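You operate a simulated robot arm through the tools that you are given. There is no shell and no other tool. Be economical: measure what you need, move in short steps, check, and stop when the job is done.

You run a simulated robot arm. Do the job below in one go: nothing can be reset, and whatever is moved stays where it is left.

Task
Fetch the pink roller from the folding table top and stand it on top of the cotton bud pot. Then put the scent refill from the folding table top on top of the beige hook box.
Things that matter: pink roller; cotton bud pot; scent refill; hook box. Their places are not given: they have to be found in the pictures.

It is judged by the outcome, as a careful person would: the job done as asked, and still so three seconds after it is handed in. It fails if anything else is knocked over, pushed out of place, dropped, spilled or broken.

Robot
A 7-joint arm with a two-finger parallel gripper, fixed in place. Base frame: the origin is at the foot of the arm, x ahead of it, y to its left, z up; the work surface is at about z = 0. Units: mm, rad, N and s.
With the tool pointing down near the work surface it reaches from about 220 to 580 mm from the base axis. Its first joint turns from -1.152 to 1.152 rad. Payload 2.5 kg.
The TCP is the grasp point between the finger pads, 23 mm short of the fingertips. In the tool frame z runs along the fingers and y along their closing line. The gripper opens to 94 mm. The fingers are 38 mm wide and 10 mm thick; the gripper's body (54 by 96 mm) begins 39 mm behind the TCP.
Orientation is told as [roll, pitch, yaw] about the base's x, y, z axes, in that order, counted from this pose: with the fingers straight down and closing along the base's y, the tool's x points along the base's -x, its y along +y and its z along -z.

Tools
- The arm moves only by the tool jog_arm. Its argument "deltas" is one flat list of numbers, 6 for each row, row after row: the shift along the tool's x, y, z in m, then the turn, a rotation vector about the tool's x, y, z in rad. In form: [x, y, z, ax, ay, az, x, y, z, ax, ay, az, ...]. A call has 1 to 20 rows; each row is the pose to reach, as a shift and turn from the pose commanded when the call began, along the tool's axes at that moment. "hand" is the gripper command, from -1 (fully open) to 1 (shut), values between in proportion, set as the call begins (left out, the last holds). Each row takes 0.2 s and may step no farther than 50 mm and 0.15 rad from the row before; otherwise, or with a gripper value out of range, the whole call is refused. Where a pose cannot be reached the arm comes as near as it can. A force on the tool above 40 N (or 10 N above the force at the start of the call, whichever is more), or a blocked arm, ends the call early, and 0.2 s more pass. The fingers move at their own pace (about 108 mm/s each) and stop on an object; they squeeze with about 22 N. The grip force told is the motor's: it shows also when the fingers shut on nothing. Time passes only in rows, and 0.2 s behind the last, so rows that repeat a pose let the fingers close. It gives the time, the measured TCP pose, the force on the tool (base axes), the opening and the grip force at its end, in the units of the frame above (readings bear some noise), and new pictures: "views" is both (left out), scene, wrist or none.
- Cameras (640 x 400 px; columns grow to the right, rows downward): "scene" is fixed at [107.8, -393.9, 562.2]; the picture's right is [0.92, -0.40, 0.00], its down [-0.16, -0.37, -0.91] and it looks along [0.37, 0.84, -0.41] (base axes); focal length 346 px, centre (320, 200). "wrist" rides on the gripper at [-39, 0, -44] in the tool frame; the picture's right is [0.00, -1.00, 0.00], its down [0.97, 0.00, -0.24] and it looks along [0.24, 0.00, 0.97] (tool axes); focal length 218 px, centre (320, 200).
- pixel_to_xyz(camera, pixels): for up to 12 pixels [column, row] of the newest picture of that camera ("zoom" is the newest enlarged one), the place [x, y, z] in the base frame of the surface seen there, good to about 2 mm. The clock stands still meanwhile.
- inspect(camera, box): a new picture of the part [left, top, right, bottom] of that camera's present view, enlarged. The clock stands still meanwhile.
- sign_off(): hands the job in; it is judged then, once.

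Keep the steps short. Do not move on a guess: measure, check each grasp and each placing, and mend mistakes. In all there are 80 turns and 120 pictures (those below and enlarged ones count). Leave the gripper open and the arm clear of the work at the hand-in unless told otherwise, and finish with a single line.

The tools are called after "Request:" as name(argument=value, ...) on one line, values as JSON. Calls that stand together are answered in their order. jog_arm: Moves the arm, as the interface text tells. Its arguments: {"type":"object","properties":{"deltas":{"type":"array"},"hand":{"type":"number"},"views":{"type":"string","enum":["both","scene","wrist","none"]}},"required":["deltas"]} The other tools are called the same way: pixel_to_xyz (camera, pixels) gives the place of the surface under pixels of a picture; inspect (camera, box) takes an enlarged picture of a part of a camera's view; sign_off () hands the job in.

At the start:

```text
time: 0.0
tool_pos: [335.3, 266.1, 368.8]
ee_rot: [0.0, -0.001, 0.0]
wrist_force: [-0.1, -0.7, -0.8]
grip_width: 93.9
grip_force: 0.0
```

scene: 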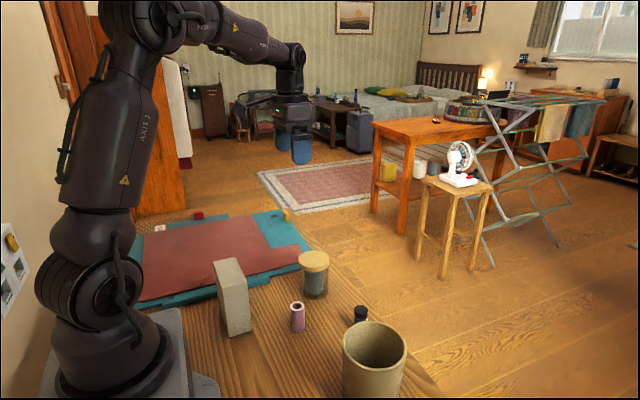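
wrist: 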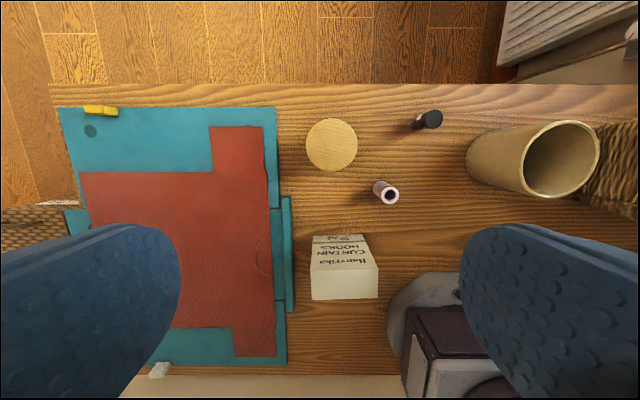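

I see the pot with its beige lid, the pink roller, the dark refill bottle and the hook box. I'll enlarge the scene view and measure the objects in both views.

Request:
inspect(camera="scene", box=[200, 230, 424, 370])

Request:
inspect(camera="wrist", box=[280, 90, 472, 310])

Request:
pixel_to_xyz(camera="wrist", pixels=[[331, 120], [331, 145], [331, 168], [308, 145], [356, 145], [430, 119], [418, 124], [398, 195], [390, 187], [313, 240], [368, 240], [345, 240]])

Request:
pixel_to_xyz(camera="scene", pixels=[[297, 305], [298, 318], [298, 330], [361, 309], [361, 318], [313, 258], [314, 283], [228, 261], [218, 263], [242, 258], [235, 300], [313, 296]])

```text
2.86 times, centred on (312, 300) of scene
```

zoom: 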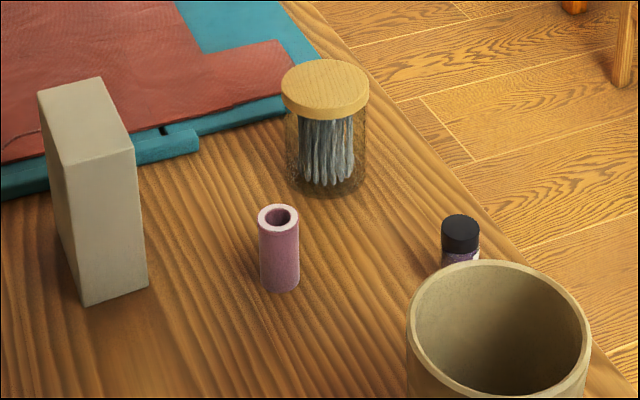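

```text
1.82 times, centred on (376, 200) of wrist
```

zoom: 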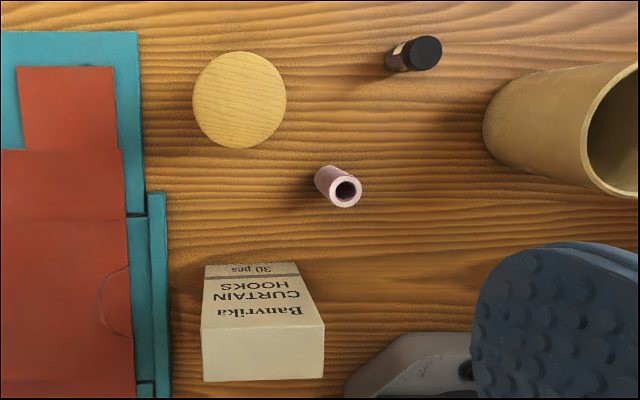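

```text
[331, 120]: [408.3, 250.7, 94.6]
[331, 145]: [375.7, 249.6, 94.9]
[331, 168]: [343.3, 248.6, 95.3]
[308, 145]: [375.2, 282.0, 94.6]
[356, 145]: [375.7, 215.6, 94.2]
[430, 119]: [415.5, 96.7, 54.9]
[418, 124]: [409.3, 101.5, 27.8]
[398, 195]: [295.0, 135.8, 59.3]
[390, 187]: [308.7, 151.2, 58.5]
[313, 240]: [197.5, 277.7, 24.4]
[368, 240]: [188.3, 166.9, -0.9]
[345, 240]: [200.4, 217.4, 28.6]
```

```text
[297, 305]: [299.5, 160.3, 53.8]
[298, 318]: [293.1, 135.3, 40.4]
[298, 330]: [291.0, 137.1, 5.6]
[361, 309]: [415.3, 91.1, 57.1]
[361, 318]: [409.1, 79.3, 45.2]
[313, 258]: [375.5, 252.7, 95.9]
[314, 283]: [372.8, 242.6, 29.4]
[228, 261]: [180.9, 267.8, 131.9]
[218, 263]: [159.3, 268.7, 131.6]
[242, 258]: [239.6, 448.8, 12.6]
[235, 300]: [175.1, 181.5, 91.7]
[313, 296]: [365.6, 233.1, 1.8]
```

The pot lid top is at about (375,249,95), the roller at about (300,149), and the refill at about (413,96). Next I'll measure the box top, the roller rim and the refill cap more finely from the wrist enlargement.

Request:
pixel_to_xyz(camera="zoom", pixels=[[208, 334], [318, 330], [208, 376], [318, 373], [262, 352], [330, 196], [358, 180], [344, 205], [343, 172], [412, 54], [438, 50], [424, 68]])

Request:
pixel_to_xyz(camera="wrist", pixels=[[428, 111], [432, 128], [441, 118], [470, 150], [520, 190], [585, 125], [530, 125], [598, 160]])

```text
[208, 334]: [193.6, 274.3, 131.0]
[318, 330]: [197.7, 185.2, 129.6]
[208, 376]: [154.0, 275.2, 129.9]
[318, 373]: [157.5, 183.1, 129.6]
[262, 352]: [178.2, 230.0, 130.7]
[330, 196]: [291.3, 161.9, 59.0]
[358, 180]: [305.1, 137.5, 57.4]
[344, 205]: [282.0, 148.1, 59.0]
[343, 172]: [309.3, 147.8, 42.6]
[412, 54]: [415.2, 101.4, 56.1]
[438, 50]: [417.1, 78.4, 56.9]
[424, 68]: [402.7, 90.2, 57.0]
```

```text
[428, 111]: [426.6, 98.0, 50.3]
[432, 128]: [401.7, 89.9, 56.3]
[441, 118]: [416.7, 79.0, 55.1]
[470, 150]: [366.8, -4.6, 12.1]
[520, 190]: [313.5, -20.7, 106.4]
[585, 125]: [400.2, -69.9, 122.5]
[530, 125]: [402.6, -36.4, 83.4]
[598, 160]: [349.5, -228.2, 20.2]
```

The box top spans x 152–199 and y 182–277 at z 130. The roller centre is about (297,148) and the refill about (415,90.5). I'll move above the roller at z 140 with the gripper partly open and look again.

Request:
jog_arm(deltas=[0.0064, -0.0197, 0.0381, 0, 0, 0, 0.0128, -0.0394, 0.0763, 0, 0, 0, 0.0192, -0.059, 0.1144, 0, 0, 0, 0.0255, -0.0787, 0.1525, 0, 0, 0, 0.0319, -0.0984, 0.1907, 0, 0, 0, 0.0383, -0.1181, 0.2288, 0, 0, 0, 0.0383, -0.1181, 0.2288, 0, 0, 0], hand=-0.5)

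```text
time: 1.6
tool_pos: [295.8, 145.8, 139.6]
ee_rot: [0.0, 0.0, 0.002]
wrist_force: [-0.1, 0.1, -0.6]
grip_width: 70.4
grip_force: 0.1
```

scene: 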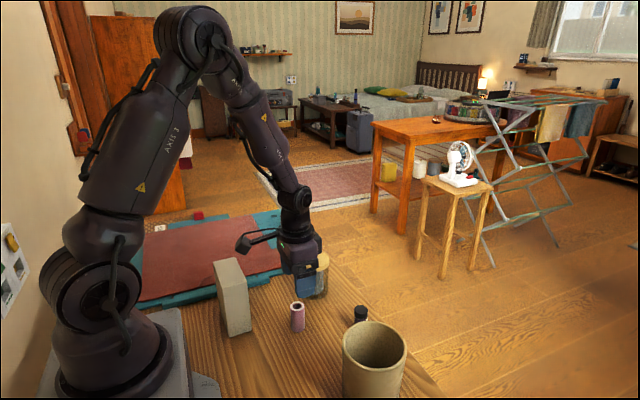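
wrist: 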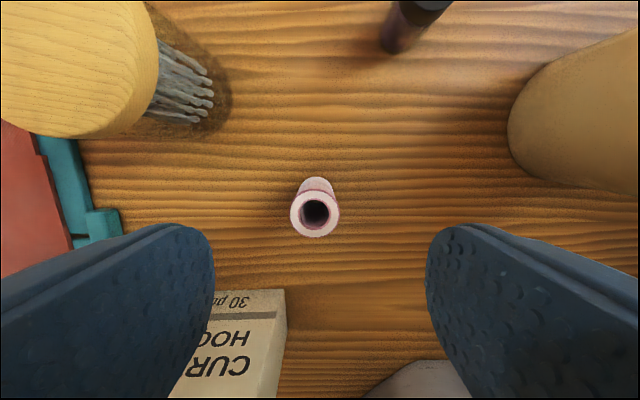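

The roller rim is seen around (315,214). I'll measure its edges.

Request:
pixel_to_xyz(camera="wrist", pixels=[[293, 214], [337, 214], [315, 234], [315, 196], [296, 214], [334, 214], [315, 182]])

Request:
jog_arm(deltas=[0, 0, 0, 0, 0, 0], views="none")

```text
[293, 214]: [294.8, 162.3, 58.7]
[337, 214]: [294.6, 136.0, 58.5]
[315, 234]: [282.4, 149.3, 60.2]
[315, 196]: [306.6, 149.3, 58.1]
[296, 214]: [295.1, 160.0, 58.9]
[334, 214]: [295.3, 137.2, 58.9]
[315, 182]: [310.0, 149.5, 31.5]
```

```text
time: 2.0
tool_pos: [296.4, 146.7, 140.5]
ee_rot: [0.001, -0.001, 0.003]
wrist_force: [0.5, -0.2, 0.6]
grip_width: 70.5
grip_force: 0.0
```

The roller centre is (295.5,149), diameter about 27, top 59. I'll shift 1–2 mm and descend to z 38.

Request:
jog_arm(deltas=[0.001, 0.002, 0.03, 0, 0, 0, 0.001, 0.002, 0.06, 0, 0, 0, 0.001, 0.002, 0.085, 0, 0, 0, 0.001, 0.002, 0.102, 0, 0, 0, 0.001, 0.002, 0.102, 0, 0, 0], views="wrist")

```text
time: 2.9
tool_pos: [298.6, 149.6, 56.1]
ee_rot: [0.001, 0.001, 0.002]
wrist_force: [3.2, -2.2, 13.9]
grip_width: 70.4
grip_force: 0.0
stopped in row 4: the force on the tool passed its limit (the readings are from after the stop); the commanded pose is now the measured one
```

wrist: 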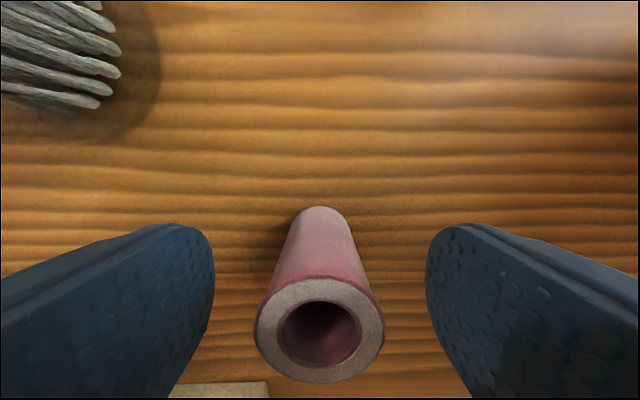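

The force limit tripped at z 56 (14 N upward), so something other than the roller was touched. I'll hold still and look.

Request:
inspect(camera="scene", box=[190, 200, 414, 340])

```text
2.86 times, centred on (302, 270) of scene
```

zoom: 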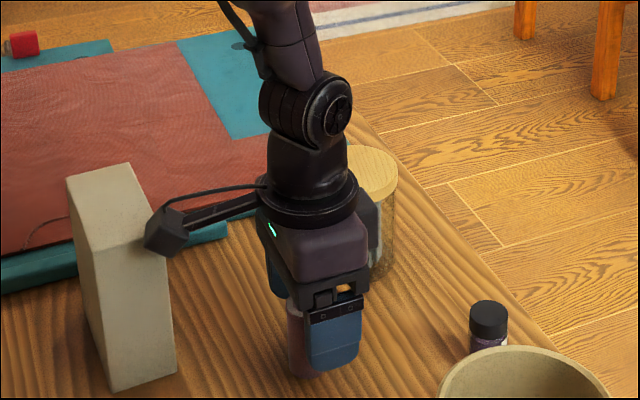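

A side arm with a cube on the gripper (zoom ~(168,232)) rests on the box's top edge. I'll measure it, then lift straight up.

Request:
pixel_to_xyz(camera="zoom", pixels=[[160, 232], [178, 235], [168, 250], [160, 213], [180, 215], [220, 210], [150, 240], [105, 185], [130, 235], [120, 390], [172, 372], [285, 250]])

Request:
jog_arm(deltas=[0, 0, -0.02, 0, 0, 0, 0, 0, -0.06, 0, 0, 0, 0, 0, -0.1, 0, 0, 0, 0, 0, -0.14, 0, 0, 0, 0, 0, -0.14, 0, 0, 0])

```text
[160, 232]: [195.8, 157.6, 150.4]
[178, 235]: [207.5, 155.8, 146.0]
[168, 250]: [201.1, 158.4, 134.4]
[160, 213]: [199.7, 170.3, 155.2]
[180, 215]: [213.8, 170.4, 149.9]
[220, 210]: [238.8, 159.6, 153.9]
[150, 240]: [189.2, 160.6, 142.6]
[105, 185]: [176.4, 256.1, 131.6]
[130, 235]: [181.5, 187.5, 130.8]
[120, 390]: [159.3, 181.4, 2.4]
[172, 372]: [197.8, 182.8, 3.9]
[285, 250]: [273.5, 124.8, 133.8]
```

```text
time: 4.1
tool_pos: [298.1, 149.3, 197.9]
ee_rot: [-0.002, 0.001, 0.001]
wrist_force: [-0.3, 0.4, -1.0]
grip_width: 70.5
grip_force: 0.0
```

scene: 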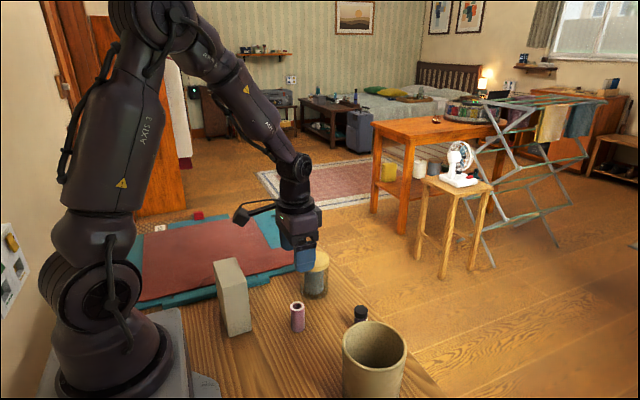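
wrist: 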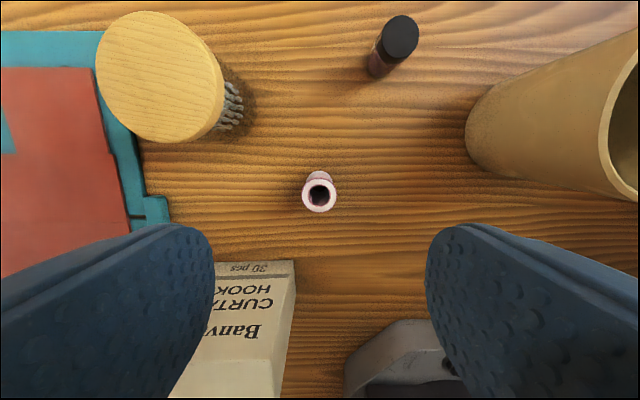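

The box hasn't moved (its corners still read x 197.8, y 181–187). The cube sits about 95 mm along tool +x and 22 along +y, with its bottom 74 mm above the TCP. I'll yaw +0.6 rad here, which swings it away from the box toward the open area, then check.

Request:
jog_arm(deltas=[0.001, 0, 0, 0, 0, -0.14, 0.0025, 0, 0, 0, 0, -0.28, 0.0025, 0, 0, 0, 0, -0.42, 0.0025, 0, 0, 0, 0, -0.5, 0.0025, 0, 0, 0, 0, -0.6, 0.0025, 0, 0, 0, 0, -0.6, 0.0025, 0, 0, 0, 0, -0.6])

```text
time: 5.7
tool_pos: [296.0, 149.2, 196.2]
ee_rot: [0.001, 0.001, 0.605]
wrist_force: [-0.6, 0.4, -0.8]
grip_width: 70.4
grip_force: 0.0
```

scene: 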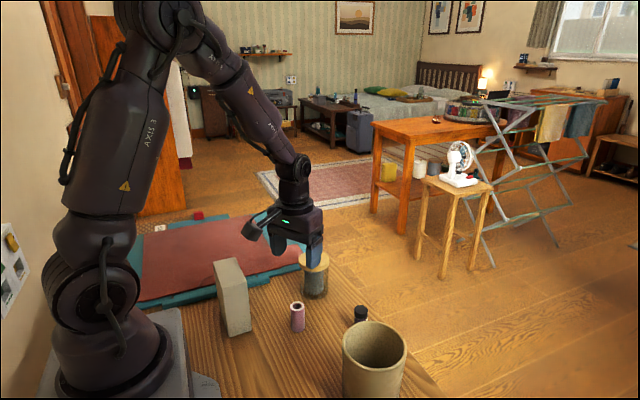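
wrist: 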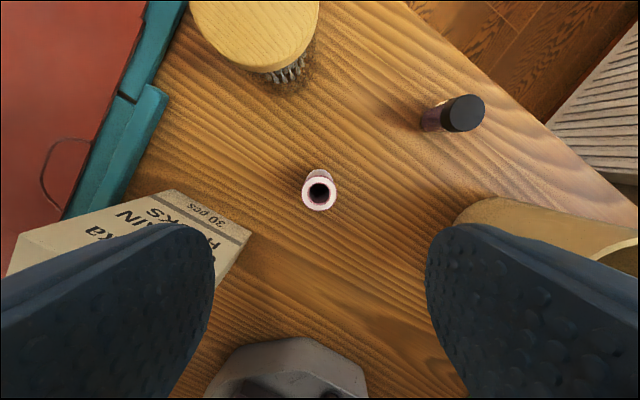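

The cube is now at about (253,232) in the scene. I'll confirm its place before going down, together with the roller rim.

Request:
pixel_to_xyz(camera="scene", pixels=[[248, 231], [256, 233], [251, 239], [253, 222], [244, 232], [265, 220]])

Request:
pixel_to_xyz(camera="wrist", pixels=[[305, 191], [333, 191], [319, 206], [319, 180]])

```text
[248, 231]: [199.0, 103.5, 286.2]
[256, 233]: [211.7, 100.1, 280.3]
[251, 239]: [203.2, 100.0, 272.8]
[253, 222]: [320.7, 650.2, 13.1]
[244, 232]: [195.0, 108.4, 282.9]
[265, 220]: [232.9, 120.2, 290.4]
```

```text
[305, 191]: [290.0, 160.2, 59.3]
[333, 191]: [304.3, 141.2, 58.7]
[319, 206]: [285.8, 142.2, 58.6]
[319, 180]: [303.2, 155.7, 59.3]
```

The cube is at about (203,103), well away from the box. The roller centre is (296,150), under the TCP. Descending to z 38.

Request:
jog_arm(deltas=[0, 0, 0.04, 0, 0, 0, 0, 0, 0.08, 0, 0, 0, 0, 0, 0.115, 0, 0, 0, 0, 0, 0.14, 0, 0, 0, 0, 0, 0.158, 0, 0, 0, 0, 0, 0.158, 0, 0, 0])

```text
time: 7.1
tool_pos: [295.7, 149.3, 36.9]
ee_rot: [-0.002, 0.002, 0.6]
wrist_force: [0.0, 0.1, -0.2]
grip_width: 70.4
grip_force: 0.0
```

scene: 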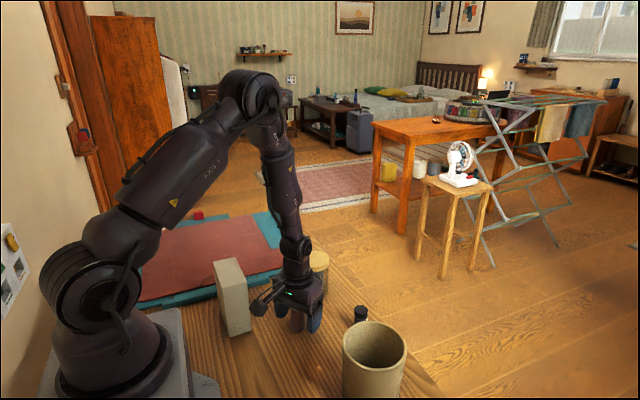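
wrist: 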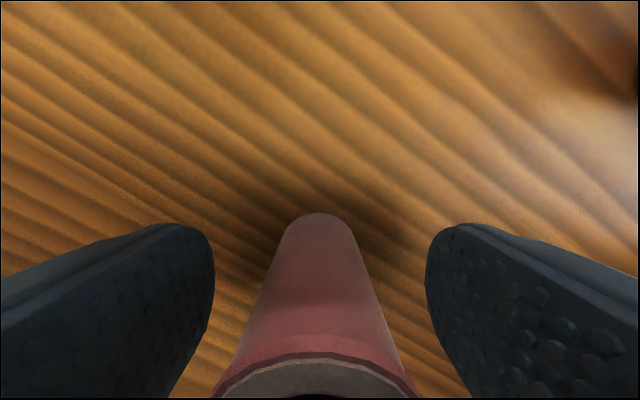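

The roller is centred between the fingers with no contact. Closing the fingers.

Request:
jog_arm(deltas=[0, 0, 0, 0, 0, 0, 0, 0, 0, 0, 0, 0, 0, 0, 0, 0, 0, 0], hand=1, views="none")

```text
time: 7.9
tool_pos: [295.5, 149.2, 35.7]
ee_rot: [0.001, 0.002, 0.602]
wrist_force: [-0.8, 0.5, 0.0]
grip_width: 33.1
grip_force: 21.9
```

Gripped at 33 mm with 22 N. Lifting 140 mm straight up.

Request:
jog_arm(deltas=[0, 0, -0.02, 0, 0, 0, 0, 0, -0.055, 0, 0, 0, 0, 0, -0.095, 0, 0, 0, 0, 0, -0.14, 0, 0, 0, 0, 0, -0.14, 0, 0, 0])

```text
time: 9.1
tool_pos: [296.9, 149.7, 177.8]
ee_rot: [0.0, 0.001, 0.602]
wrist_force: [-0.5, -0.4, -0.7]
grip_width: 0.0
grip_force: 22.1
```

scene: 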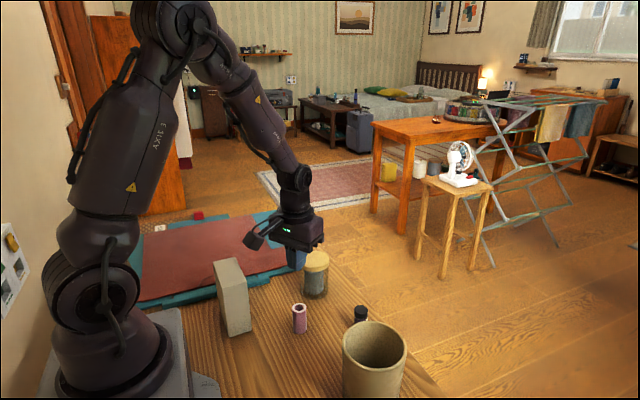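
wrist: 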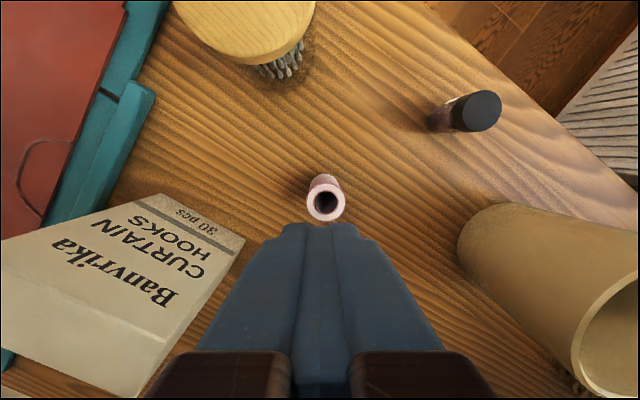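

The fingers shut on nothing (0 mm) and the roller is still standing on the table, so it slipped out. I'll measure it again and look closer.

Request:
inspect(camera="scene", box=[260, 280, 340, 345])

Request:
pixel_to_xyz(camera="wrist", pixels=[[308, 202], [343, 202], [325, 219], [325, 187], [325, 179], [312, 185], [338, 185]])

Request:
inspect(camera="wrist", box=[280, 155, 370, 230])

```text
6.15 times, centred on (300, 312) of scene
```

zoom: 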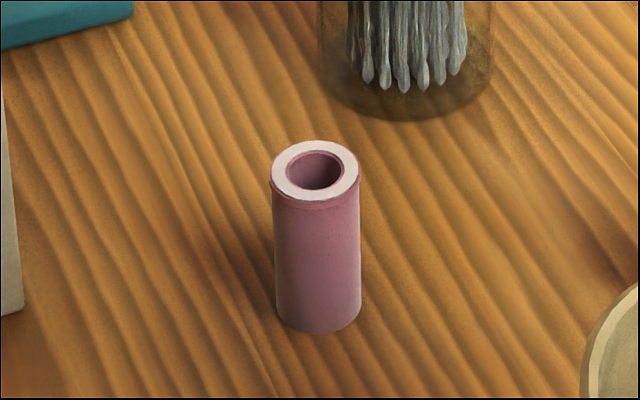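

```text
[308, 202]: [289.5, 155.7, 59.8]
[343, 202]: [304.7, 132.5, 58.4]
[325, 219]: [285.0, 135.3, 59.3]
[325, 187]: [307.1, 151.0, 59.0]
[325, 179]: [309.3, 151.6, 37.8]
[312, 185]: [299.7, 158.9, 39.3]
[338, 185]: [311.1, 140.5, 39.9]
```

```text
5.33 times, centred on (325, 192) of wrist
```

zoom: 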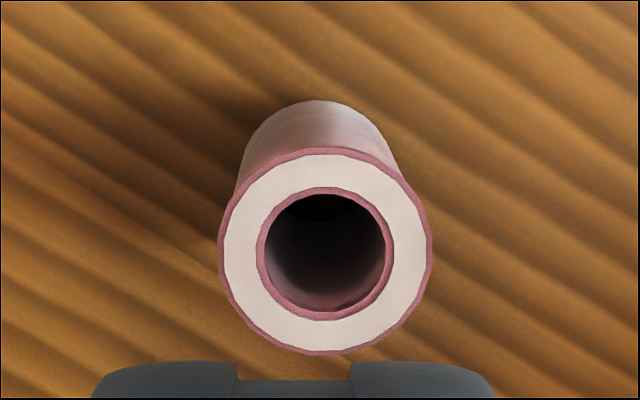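

It's a straight tube about 28–30 mm across, now at (296.7,143.8), and slid out of the grip without tipping. I'll open, recentre by 5.5 mm in −y, and come to z 100 to check the alignment.

Request:
jog_arm(deltas=[0.0031, -0.0045, 0, 0, 0, 0, 0.0031, -0.0045, 0.03, 0, 0, 0, 0.0031, -0.0045, 0.06, 0, 0, 0, 0.0031, -0.0045, 0.078, 0, 0, 0, 0.0031, -0.0045, 0.078, 0, 0, 0], hand=-0.5, views="wrist")

```text
time: 10.3
tool_pos: [297.0, 145.0, 99.2]
ee_rot: [0.001, 0.002, 0.603]
wrist_force: [0.2, -0.7, -0.4]
grip_width: 70.3
grip_force: 0.0
```

wrist: 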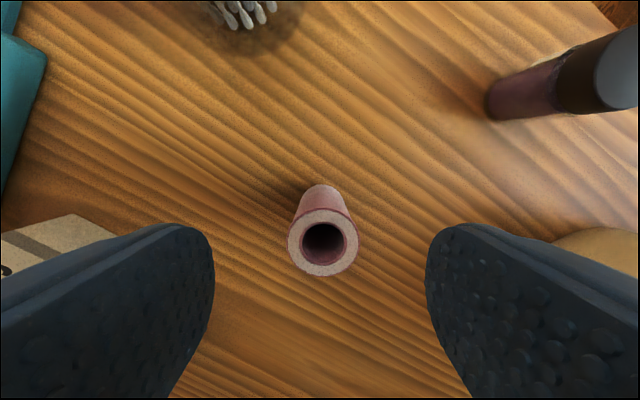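

Well aligned (rim centre at (323,242), expected row 242). Descending to z 32 for a lower grip, then closing.

Request:
jog_arm(deltas=[0, -0.0005, 0.03, 0, 0, 0, 0, -0.0005, 0.055, 0, 0, 0, 0, -0.0005, 0.067, 0, 0, 0, 0, -0.0005, 0.067, 0, 0, 0], views="none")

Request:
jog_arm(deltas=[0, 0, 0, 0, 0, 0, 0, 0, 0, 0, 0, 0, 0, 0, 0, 0, 0, 0, 0, 0, 0, 0, 0, 0, 0, 0, 0, 0, 0, 0], hand=1)

```text
time: 11.3
tool_pos: [296.2, 144.9, 33.0]
ee_rot: [0.0, 0.001, 0.602]
wrist_force: [-0.4, 0.5, 0.9]
grip_width: 70.3
grip_force: 0.1
```

```text
time: 12.5
tool_pos: [296.1, 144.8, 34.2]
ee_rot: [0.001, 0.002, 0.603]
wrist_force: [0.3, 0.0, 0.5]
grip_width: 29.5
grip_force: 21.8
```

scene: 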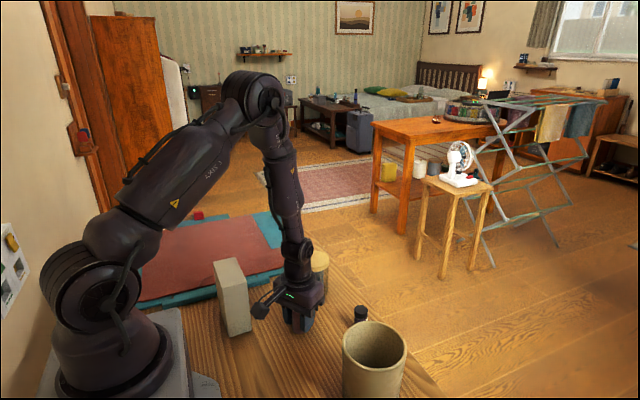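
wrist: 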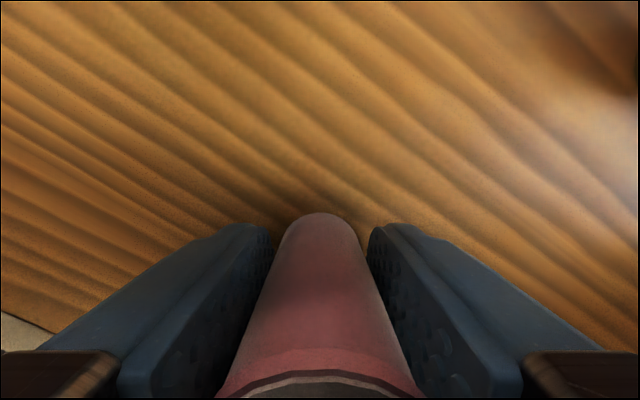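

Now it is held at 29.5 mm, which matches the diameter; the earlier 33 was a poor seat. I'll lift slowly by 10 mm and check the hold.

Request:
jog_arm(deltas=[0, 0, -0.003, 0, 0, 0, 0, 0, -0.006, 0, 0, 0, 0, 0, -0.01, 0, 0, 0, 0, 0, -0.01, 0, 0, 0], views="wrist")

```text
time: 13.5
tool_pos: [296.9, 143.9, 44.3]
ee_rot: [-0.001, 0.001, 0.602]
wrist_force: [0.6, 0.3, -0.5]
grip_width: 29.6
grip_force: 21.9
```

wrist: 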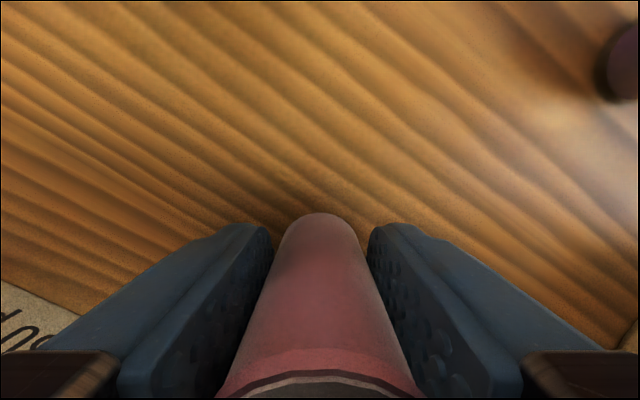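

Held: the roller rose with the hand and its image hasn't shifted. Lifting to about z 170.

Request:
jog_arm(deltas=[0, 0, -0.012, 0, 0, 0, 0, 0, -0.03, 0, 0, 0, 0, 0, -0.055, 0, 0, 0, 0, 0, -0.08, 0, 0, 0, 0, 0, -0.105, 0, 0, 0, 0, 0, -0.12, 0, 0, 0, 0, 0, -0.127, 0, 0, 0])

```text
time: 15.1
tool_pos: [295.3, 144.6, 172.1]
ee_rot: [-0.001, 0.004, 0.602]
wrist_force: [-0.1, -0.3, 0.0]
grip_width: 29.6
grip_force: 22.1
```

scene: 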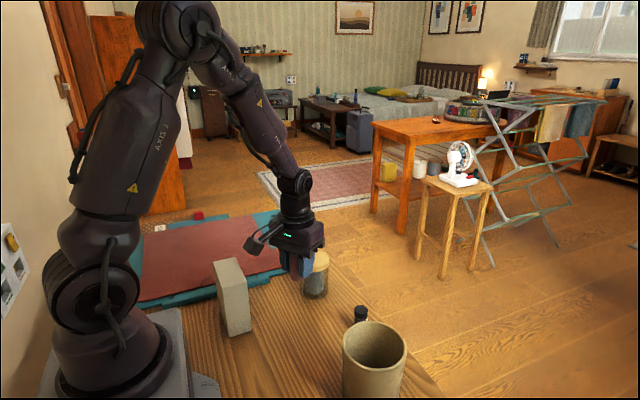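
wrist: 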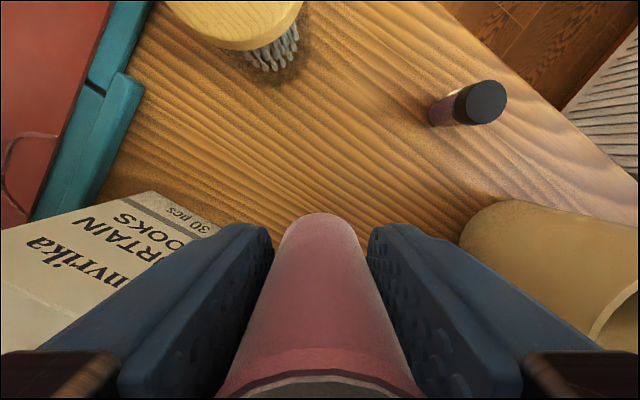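

The roller is firmly held. Now I'll travel to above the pot lid at (375.5,249.3), keeping this height.

Request:
jog_arm(deltas=[-0.015, 0.005, 0, 0, 0, 0, -0.045, 0.015, 0, 0, 0, 0, -0.075, 0.025, 0, 0, 0, 0, -0.102, 0.034, 0, 0, 0, 0, -0.118, 0.0393, 0, 0, 0, 0, -0.1248, 0.0416, 0, 0, 0, 0, -0.1248, 0.0416, 0, 0, 0, 0])

```text
time: 16.7
tool_pos: [374.4, 250.0, 169.4]
ee_rot: [0.0, 0.003, 0.602]
wrist_force: [0.3, -0.1, -0.8]
grip_width: 29.7
grip_force: 22.2
```

scene: 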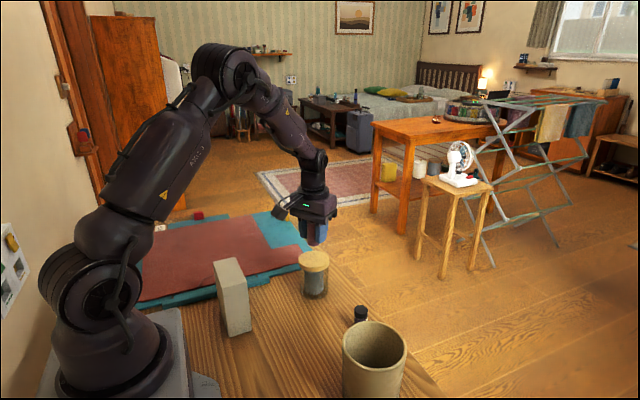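
wrist: 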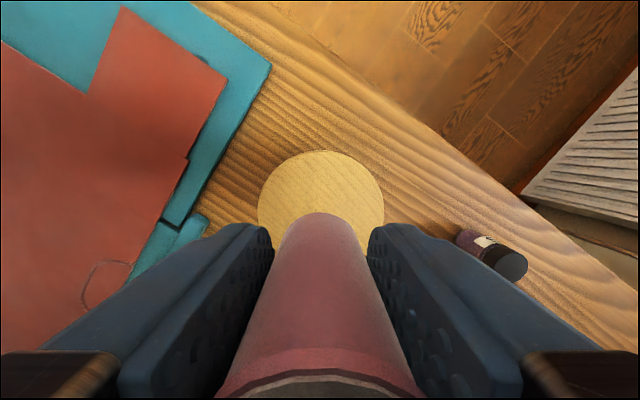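

The lid is centred below the roller (column 321). The roller bottom is about 136 and the lid about 95, so I'll descend 37 mm first.

Request:
jog_arm(deltas=[0, 0, 0.012, 0, 0, 0, 0, 0, 0.025, 0, 0, 0, 0, 0, 0.033, 0, 0, 0, 0, 0, 0.037, 0, 0, 0, 0, 0, 0.037, 0, 0, 0], views="none")

Request:
inspect(camera="scene", box=[265, 200, 377, 310])

```text
time: 17.9
tool_pos: [376.1, 250.0, 134.0]
ee_rot: [0.0, 0.002, 0.601]
wrist_force: [-0.7, 0.2, -0.3]
grip_width: 29.7
grip_force: 21.6
```

```text
3.64 times, centred on (321, 255) of scene
```

zoom: 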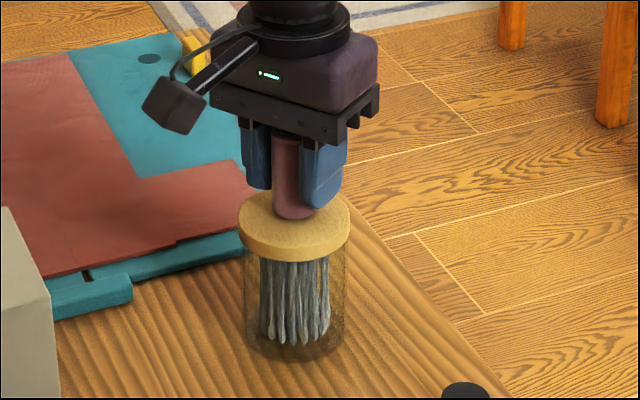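

Just a few mm above the lid. I'll lower in 1 mm steps and watch the force.

Request:
jog_arm(deltas=[0, 0, 0.001, 0, 0, 0, 0, 0, 0.002, 0, 0, 0, 0, 0, 0.003, 0, 0, 0, 0, 0, 0.003, 0, 0, 0], views="none")

```text
time: 18.9
tool_pos: [375.0, 249.0, 130.3]
ee_rot: [0.001, 0.001, 0.603]
wrist_force: [0.3, -0.4, 0.0]
grip_width: 29.5
grip_force: 22.4
```

Request:
jog_arm(deltas=[0, 0, 0.001, 0, 0, 0, 0, 0, 0.001, 0, 0, 0, 0, 0, 0.001, 0, 0, 0], views="none")

Request:
jog_arm(deltas=[0, 0, 0.001, 0, 0, 0, 0, 0, 0.001, 0, 0, 0, 0, 0, 0.001, 0, 0, 0], views="none")

Request:
inspect(camera="scene", box=[285, 230, 341, 285])

```text
time: 19.7
tool_pos: [375.3, 250.2, 128.6]
ee_rot: [0.0, 0.001, 0.601]
wrist_force: [0.1, 0.0, -0.5]
grip_width: 29.5
grip_force: 21.9
```

```text
time: 20.5
tool_pos: [375.6, 249.9, 128.3]
ee_rot: [-0.001, 0.002, 0.602]
wrist_force: [-1.9, -0.7, 4.8]
grip_width: 29.7
grip_force: 22.0
```

```text
7.27 times, centred on (313, 258) of scene
```

zoom: 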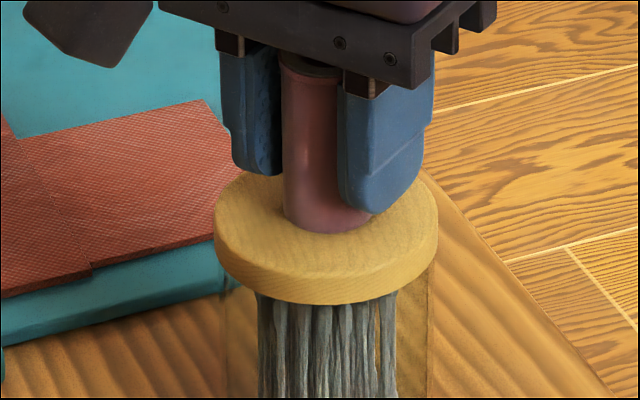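

Contact felt (4.8 N), and the roller stands on the lid. Opening the fingers.

Request:
jog_arm(deltas=[0, 0, 0, 0, 0, 0, 0, 0, 0, 0, 0, 0, 0, 0, 0, 0, 0, 0], hand=-0.4)

```text
time: 21.3
tool_pos: [376.6, 249.8, 126.9]
ee_rot: [0.001, 0.002, 0.603]
wrist_force: [-1.1, 0.3, -0.3]
grip_width: 65.8
grip_force: 0.0
```

scene: 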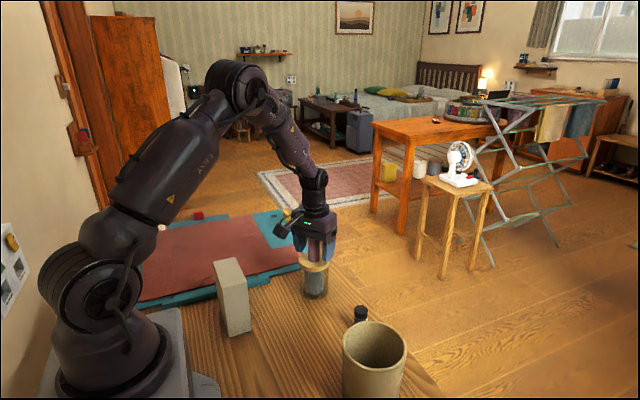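
wrist: 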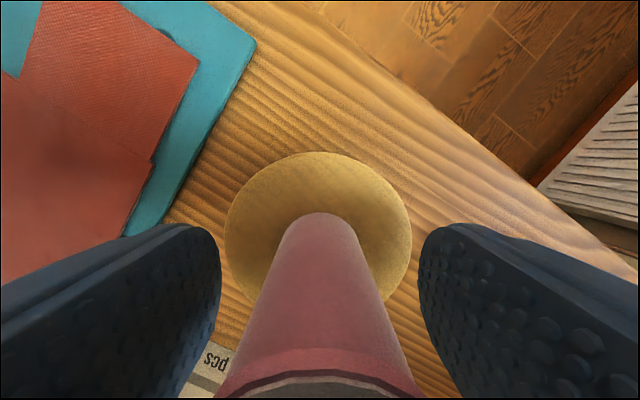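

The roller is free and upright. Lifting straight up 110 mm.

Request:
jog_arm(deltas=[0, 0, -0.015, 0, 0, 0, 0, 0, -0.045, 0, 0, 0, 0, 0, -0.08, 0, 0, 0, 0, 0, -0.11, 0, 0, 0, 0, 0, -0.11, 0, 0, 0])

```text
time: 22.5
tool_pos: [377.5, 247.4, 235.9]
ee_rot: [0.0, 0.002, 0.603]
wrist_force: [-0.7, 0.4, 0.8]
grip_width: 65.9
grip_force: 0.1
```

scene: 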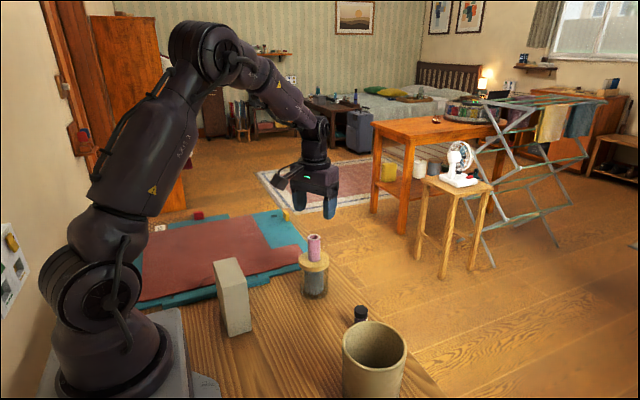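
wrist: 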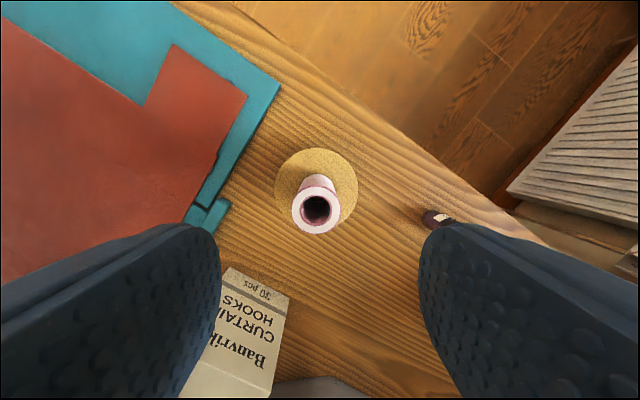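

The roller stands centred on the lid. Next I'll go above the refill at about (415,90.5), turning back to yaw 0. That keeps the cube toward the arm, clear of the vase and the pot.

Request:
jog_arm(deltas=[0.01, -0.0265, 0, 0, 0, 0.1, 0.022, -0.058, 0, 0, 0, 0.22, 0.0345, -0.091, 0, 0, 0, 0.35, 0.047, -0.124, 0, 0, 0, 0.48, 0.0578, -0.1525, 0, 0, 0, 0.6, 0.0578, -0.1525, 0, 0, 0, 0.6])

```text
time: 23.9
tool_pos: [415.9, 89.9, 239.0]
ee_rot: [-0.001, 0.003, 0.0]
wrist_force: [-0.3, 0.0, 0.5]
grip_width: 65.9
grip_force: 0.0
```

scene: 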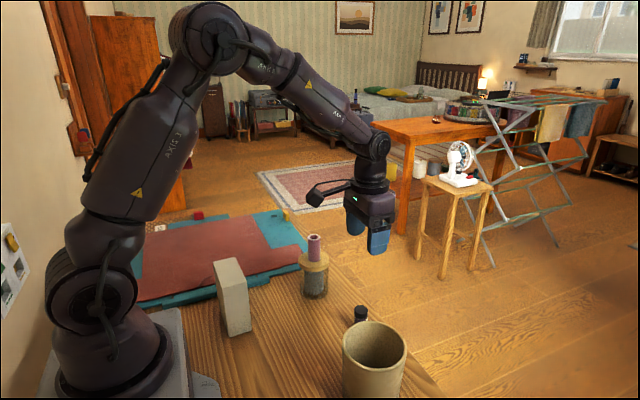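
wrist: 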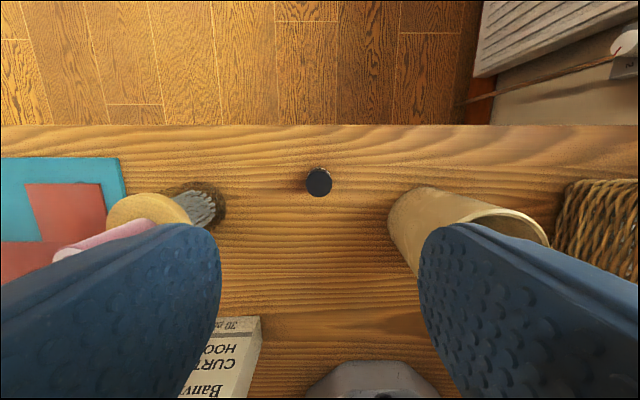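

Refill cap at (319,183). I'll measure it and the vase's near wall.

Request:
pixel_to_xyz(camera="wrist", pixels=[[308, 183], [330, 183], [319, 195], [319, 173], [319, 183], [390, 212], [400, 240], [420, 190], [440, 195]])

Request:
inspect(camera="wrist", box=[280, 150, 360, 210])

```text
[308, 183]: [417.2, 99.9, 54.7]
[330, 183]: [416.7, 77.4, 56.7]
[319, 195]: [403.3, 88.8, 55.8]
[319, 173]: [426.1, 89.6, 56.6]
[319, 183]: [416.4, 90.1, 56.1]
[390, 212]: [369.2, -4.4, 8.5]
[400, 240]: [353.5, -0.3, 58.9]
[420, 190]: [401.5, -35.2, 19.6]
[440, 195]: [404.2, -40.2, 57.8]
```

```text
6.67 times, centred on (320, 180) of wrist
```

zoom: 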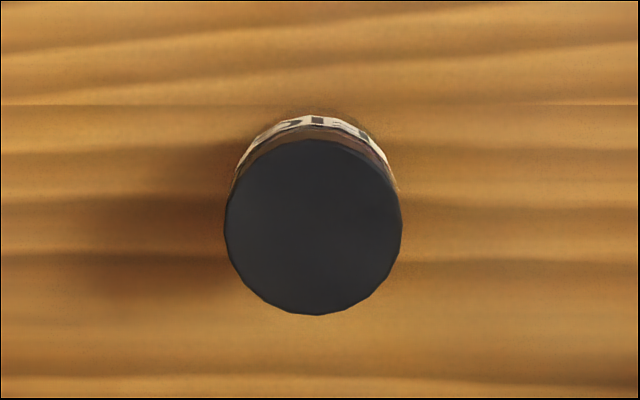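

Cap centre is (415,89), top 56, diameter about 25. The vase's near wall is at y≈0, well clear. Descending to z 100 and checking alignment.

Request:
jog_arm(deltas=[0, -0.001, 0.03, 0, 0, 0, 0, -0.001, 0.075, 0, 0, 0, 0, -0.001, 0.115, 0, 0, 0, 0, -0.001, 0.138, 0, 0, 0, 0, -0.001, 0.138, 0, 0, 0])

```text
time: 25.1
tool_pos: [413.2, 88.4, 99.1]
ee_rot: [-0.002, 0.002, 0.002]
wrist_force: [-0.6, 1.0, -0.6]
grip_width: 66.1
grip_force: 0.1
```

scene: 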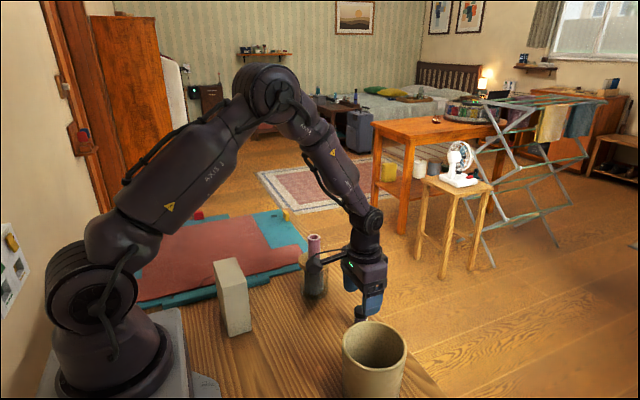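
wrist: 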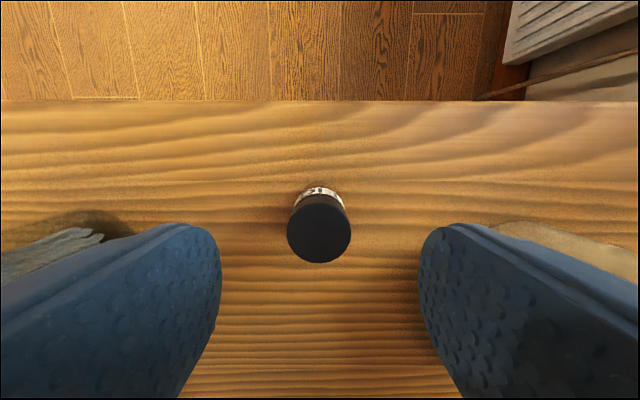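

The cap centre is at (319,229), and I expect row ~239 if centred, so there may be a few mm of offset in x. Measuring.

Request:
pixel_to_xyz(camera="wrist", pixels=[[290, 228], [348, 228], [319, 259], [319, 198], [319, 228]])

Request:
jog_arm(deltas=[0, 0, 0, 0, 0, 0], views="none")

```text
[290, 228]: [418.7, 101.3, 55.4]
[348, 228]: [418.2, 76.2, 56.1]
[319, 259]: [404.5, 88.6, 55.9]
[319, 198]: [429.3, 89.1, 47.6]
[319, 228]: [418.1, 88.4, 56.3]
```

```text
time: 25.5
tool_pos: [413.8, 90.4, 99.7]
ee_rot: [0.0, 0.002, 0.002]
wrist_force: [0.0, -0.3, -0.2]
grip_width: 65.9
grip_force: 0.1
```

Cap centre is (417.5,88.8) and the TCP about (413.7,89.4). I'll shift +3.7 mm in x and descend to z 33.

Request:
jog_arm(deltas=[-0.0037, -0.0005, 0.02, 0, 0, 0, -0.0037, -0.0005, 0.045, 0, 0, 0, -0.0037, -0.0005, 0.06, 0, 0, 0, -0.0037, -0.0005, 0.067, 0, 0, 0, -0.0037, -0.0005, 0.067, 0, 0, 0], views="wrist")

```text
time: 26.7
tool_pos: [416.9, 89.1, 32.9]
ee_rot: [0.0, 0.002, 0.002]
wrist_force: [-0.2, 0.1, -0.2]
grip_width: 65.8
grip_force: 0.0
```

wrist: 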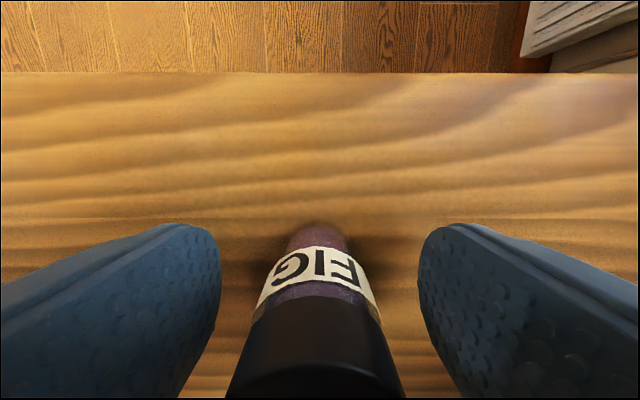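

Centred between the fingers. Closing, with time to settle.

Request:
jog_arm(deltas=[0, 0, 0, 0, 0, 0, 0, 0, 0, 0, 0, 0, 0, 0, 0, 0, 0, 0, 0, 0, 0, 0, 0, 0, 0, 0, 0, 0, 0, 0], hand=1, views="none")

Request:
jog_arm(deltas=[0, 0, -0.003, 0, 0, 0, 0, 0, -0.006, 0, 0, 0, 0, 0, -0.01, 0, 0, 0, 0, 0, -0.01, 0, 0, 0], views="wrist")

```text
time: 27.9
tool_pos: [416.4, 89.1, 33.5]
ee_rot: [0.0, 0.001, 0.002]
wrist_force: [-0.2, -0.6, -0.5]
grip_width: 28.0
grip_force: 21.4
```

```text
time: 28.9
tool_pos: [417.6, 90.1, 43.7]
ee_rot: [0.002, 0.001, 0.002]
wrist_force: [-0.7, 0.3, 0.2]
grip_width: 27.8
grip_force: 22.1
```

wrist: 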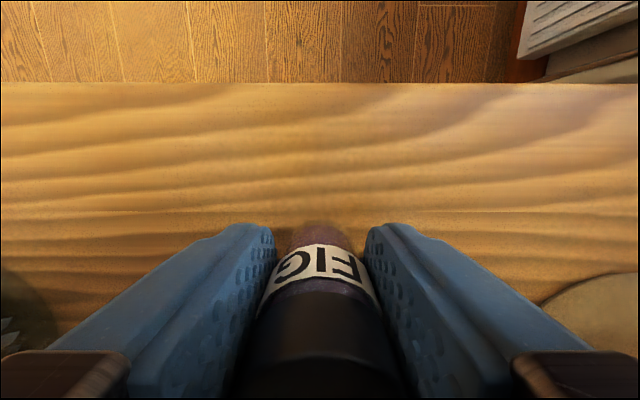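

Held at 28 mm and risen with the hand. Lifting to about z 240.

Request:
jog_arm(deltas=[0, 0, -0.012, 0, 0, 0, 0, 0, -0.035, 0, 0, 0, 0, 0, -0.065, 0, 0, 0, 0, 0, -0.1, 0, 0, 0, 0, 0, -0.14, 0, 0, 0, 0, 0, -0.175, 0, 0, 0, 0, 0, -0.196, 0, 0, 0, 0, 0, -0.196, 0, 0, 0])

```text
time: 30.7
tool_pos: [418.4, 89.6, 240.0]
ee_rot: [-0.001, 0.002, 0.001]
wrist_force: [-0.4, 0.3, 0.1]
grip_width: 27.9
grip_force: 22.0
```

scene: 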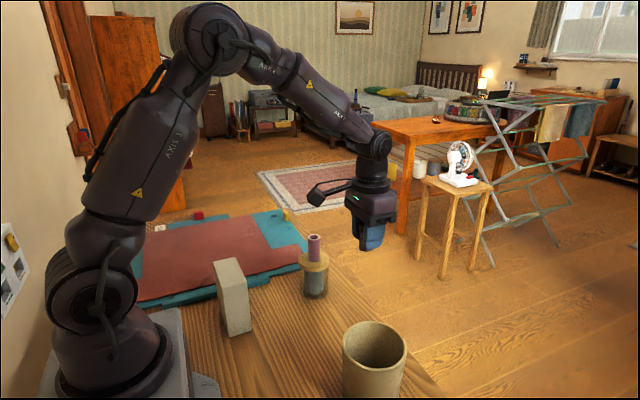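
wrist: 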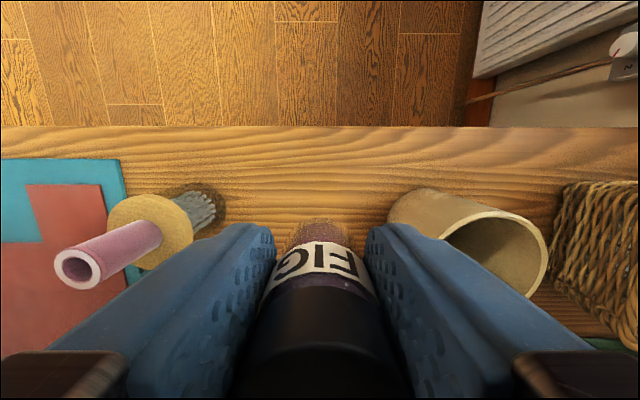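

Held well, with everything else in place. I'll travel 60 % of the way to the box at this height.

Request:
jog_arm(deltas=[0.015, 0.0087, 0, 0, 0, 0, 0.042, 0.0243, 0, 0, 0, 0, 0.075, 0.0433, 0, 0, 0, 0, 0.105, 0.0607, 0, 0, 0, 0, 0.13, 0.0751, 0, 0, 0, 0, 0.145, 0.0838, 0, 0, 0, 0, 0.145, 0.0838, 0, 0, 0, 0])

```text
time: 32.3
tool_pos: [271.7, 176.0, 238.3]
ee_rot: [-0.001, 0.002, 0.002]
wrist_force: [0.3, 0.0, -1.0]
grip_width: 27.9
grip_force: 21.6
```

scene: 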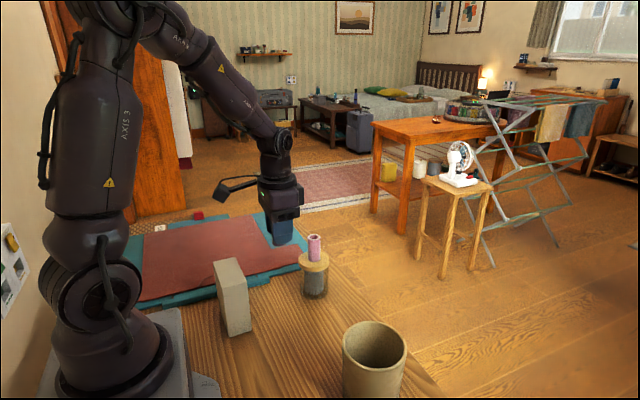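
wrist: 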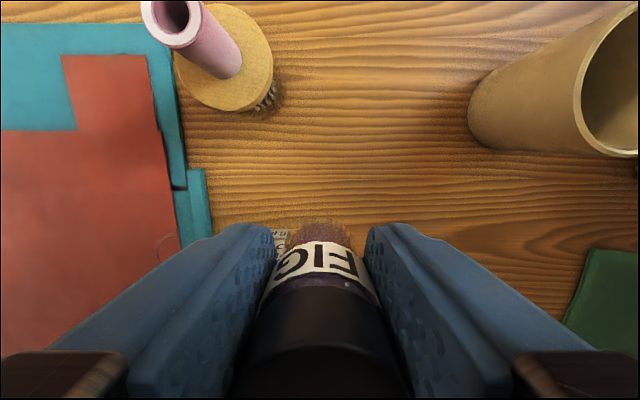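

All well, and the cube is clear of the arm. Covering the remaining distance to (176,229).

Request:
jog_arm(deltas=[0.015, 0.0085, 0, 0, 0, 0, 0.04, 0.0227, 0, 0, 0, 0, 0.068, 0.0386, 0, 0, 0, 0, 0.087, 0.0494, 0, 0, 0, 0, 0.096, 0.0545, 0, 0, 0, 0, 0.096, 0.0545, 0, 0, 0, 0])

Request:
inspect(camera="scene", box=[140, 160, 332, 340])

```text
time: 33.7
tool_pos: [176.9, 228.9, 240.7]
ee_rot: [0.001, 0.002, 0.001]
wrist_force: [-0.7, -0.5, -0.2]
grip_width: 28.0
grip_force: 21.7
```

scene: 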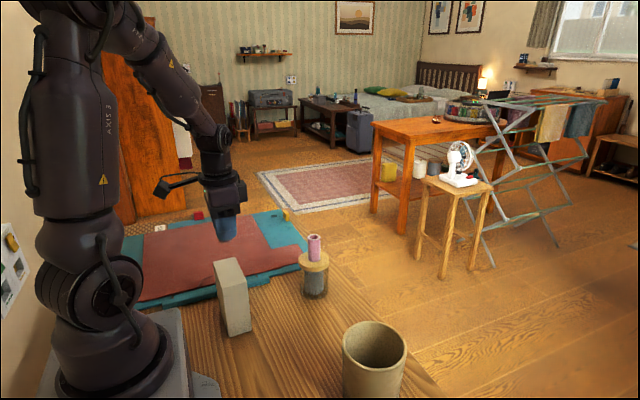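
wrist: 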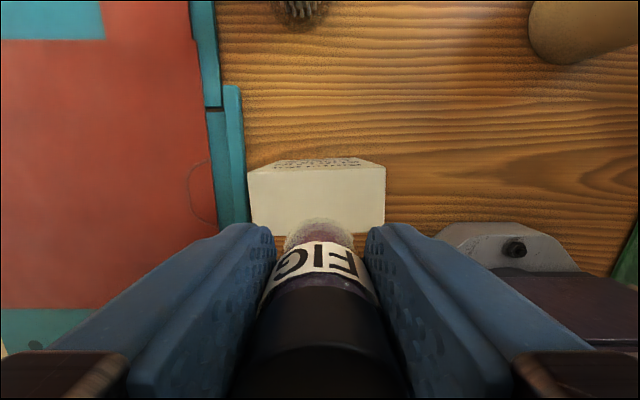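

```text
2.22 times, centred on (236, 250) of scene
```

zoom: 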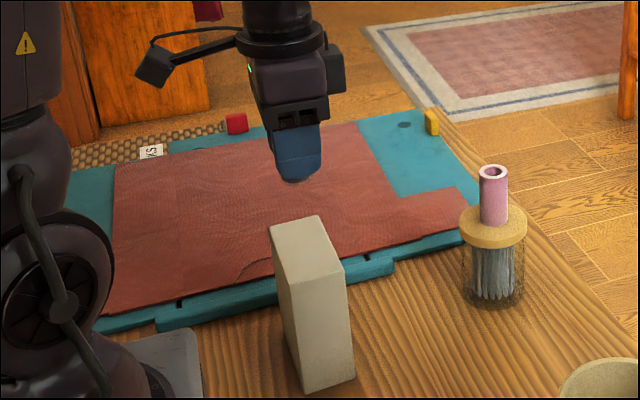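

I'm over the box. I'll measure the top again from here.

Request:
pixel_to_xyz(camera="wrist", pixels=[[252, 175], [383, 171], [253, 222], [382, 222], [318, 174], [318, 200], [275, 231], [366, 230]])

Request:
pixel_to_xyz(camera="zoom", pixels=[[274, 228], [288, 280], [340, 266], [320, 220], [305, 248]])

```text
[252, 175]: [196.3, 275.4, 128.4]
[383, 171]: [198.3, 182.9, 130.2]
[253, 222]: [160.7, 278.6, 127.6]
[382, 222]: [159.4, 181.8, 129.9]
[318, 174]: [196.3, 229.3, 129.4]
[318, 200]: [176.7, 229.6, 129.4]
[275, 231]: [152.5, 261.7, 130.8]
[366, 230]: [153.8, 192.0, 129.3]
```

```text
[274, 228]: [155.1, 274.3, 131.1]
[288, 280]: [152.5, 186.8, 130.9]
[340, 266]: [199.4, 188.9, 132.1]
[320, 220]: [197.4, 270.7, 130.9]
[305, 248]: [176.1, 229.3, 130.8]
```

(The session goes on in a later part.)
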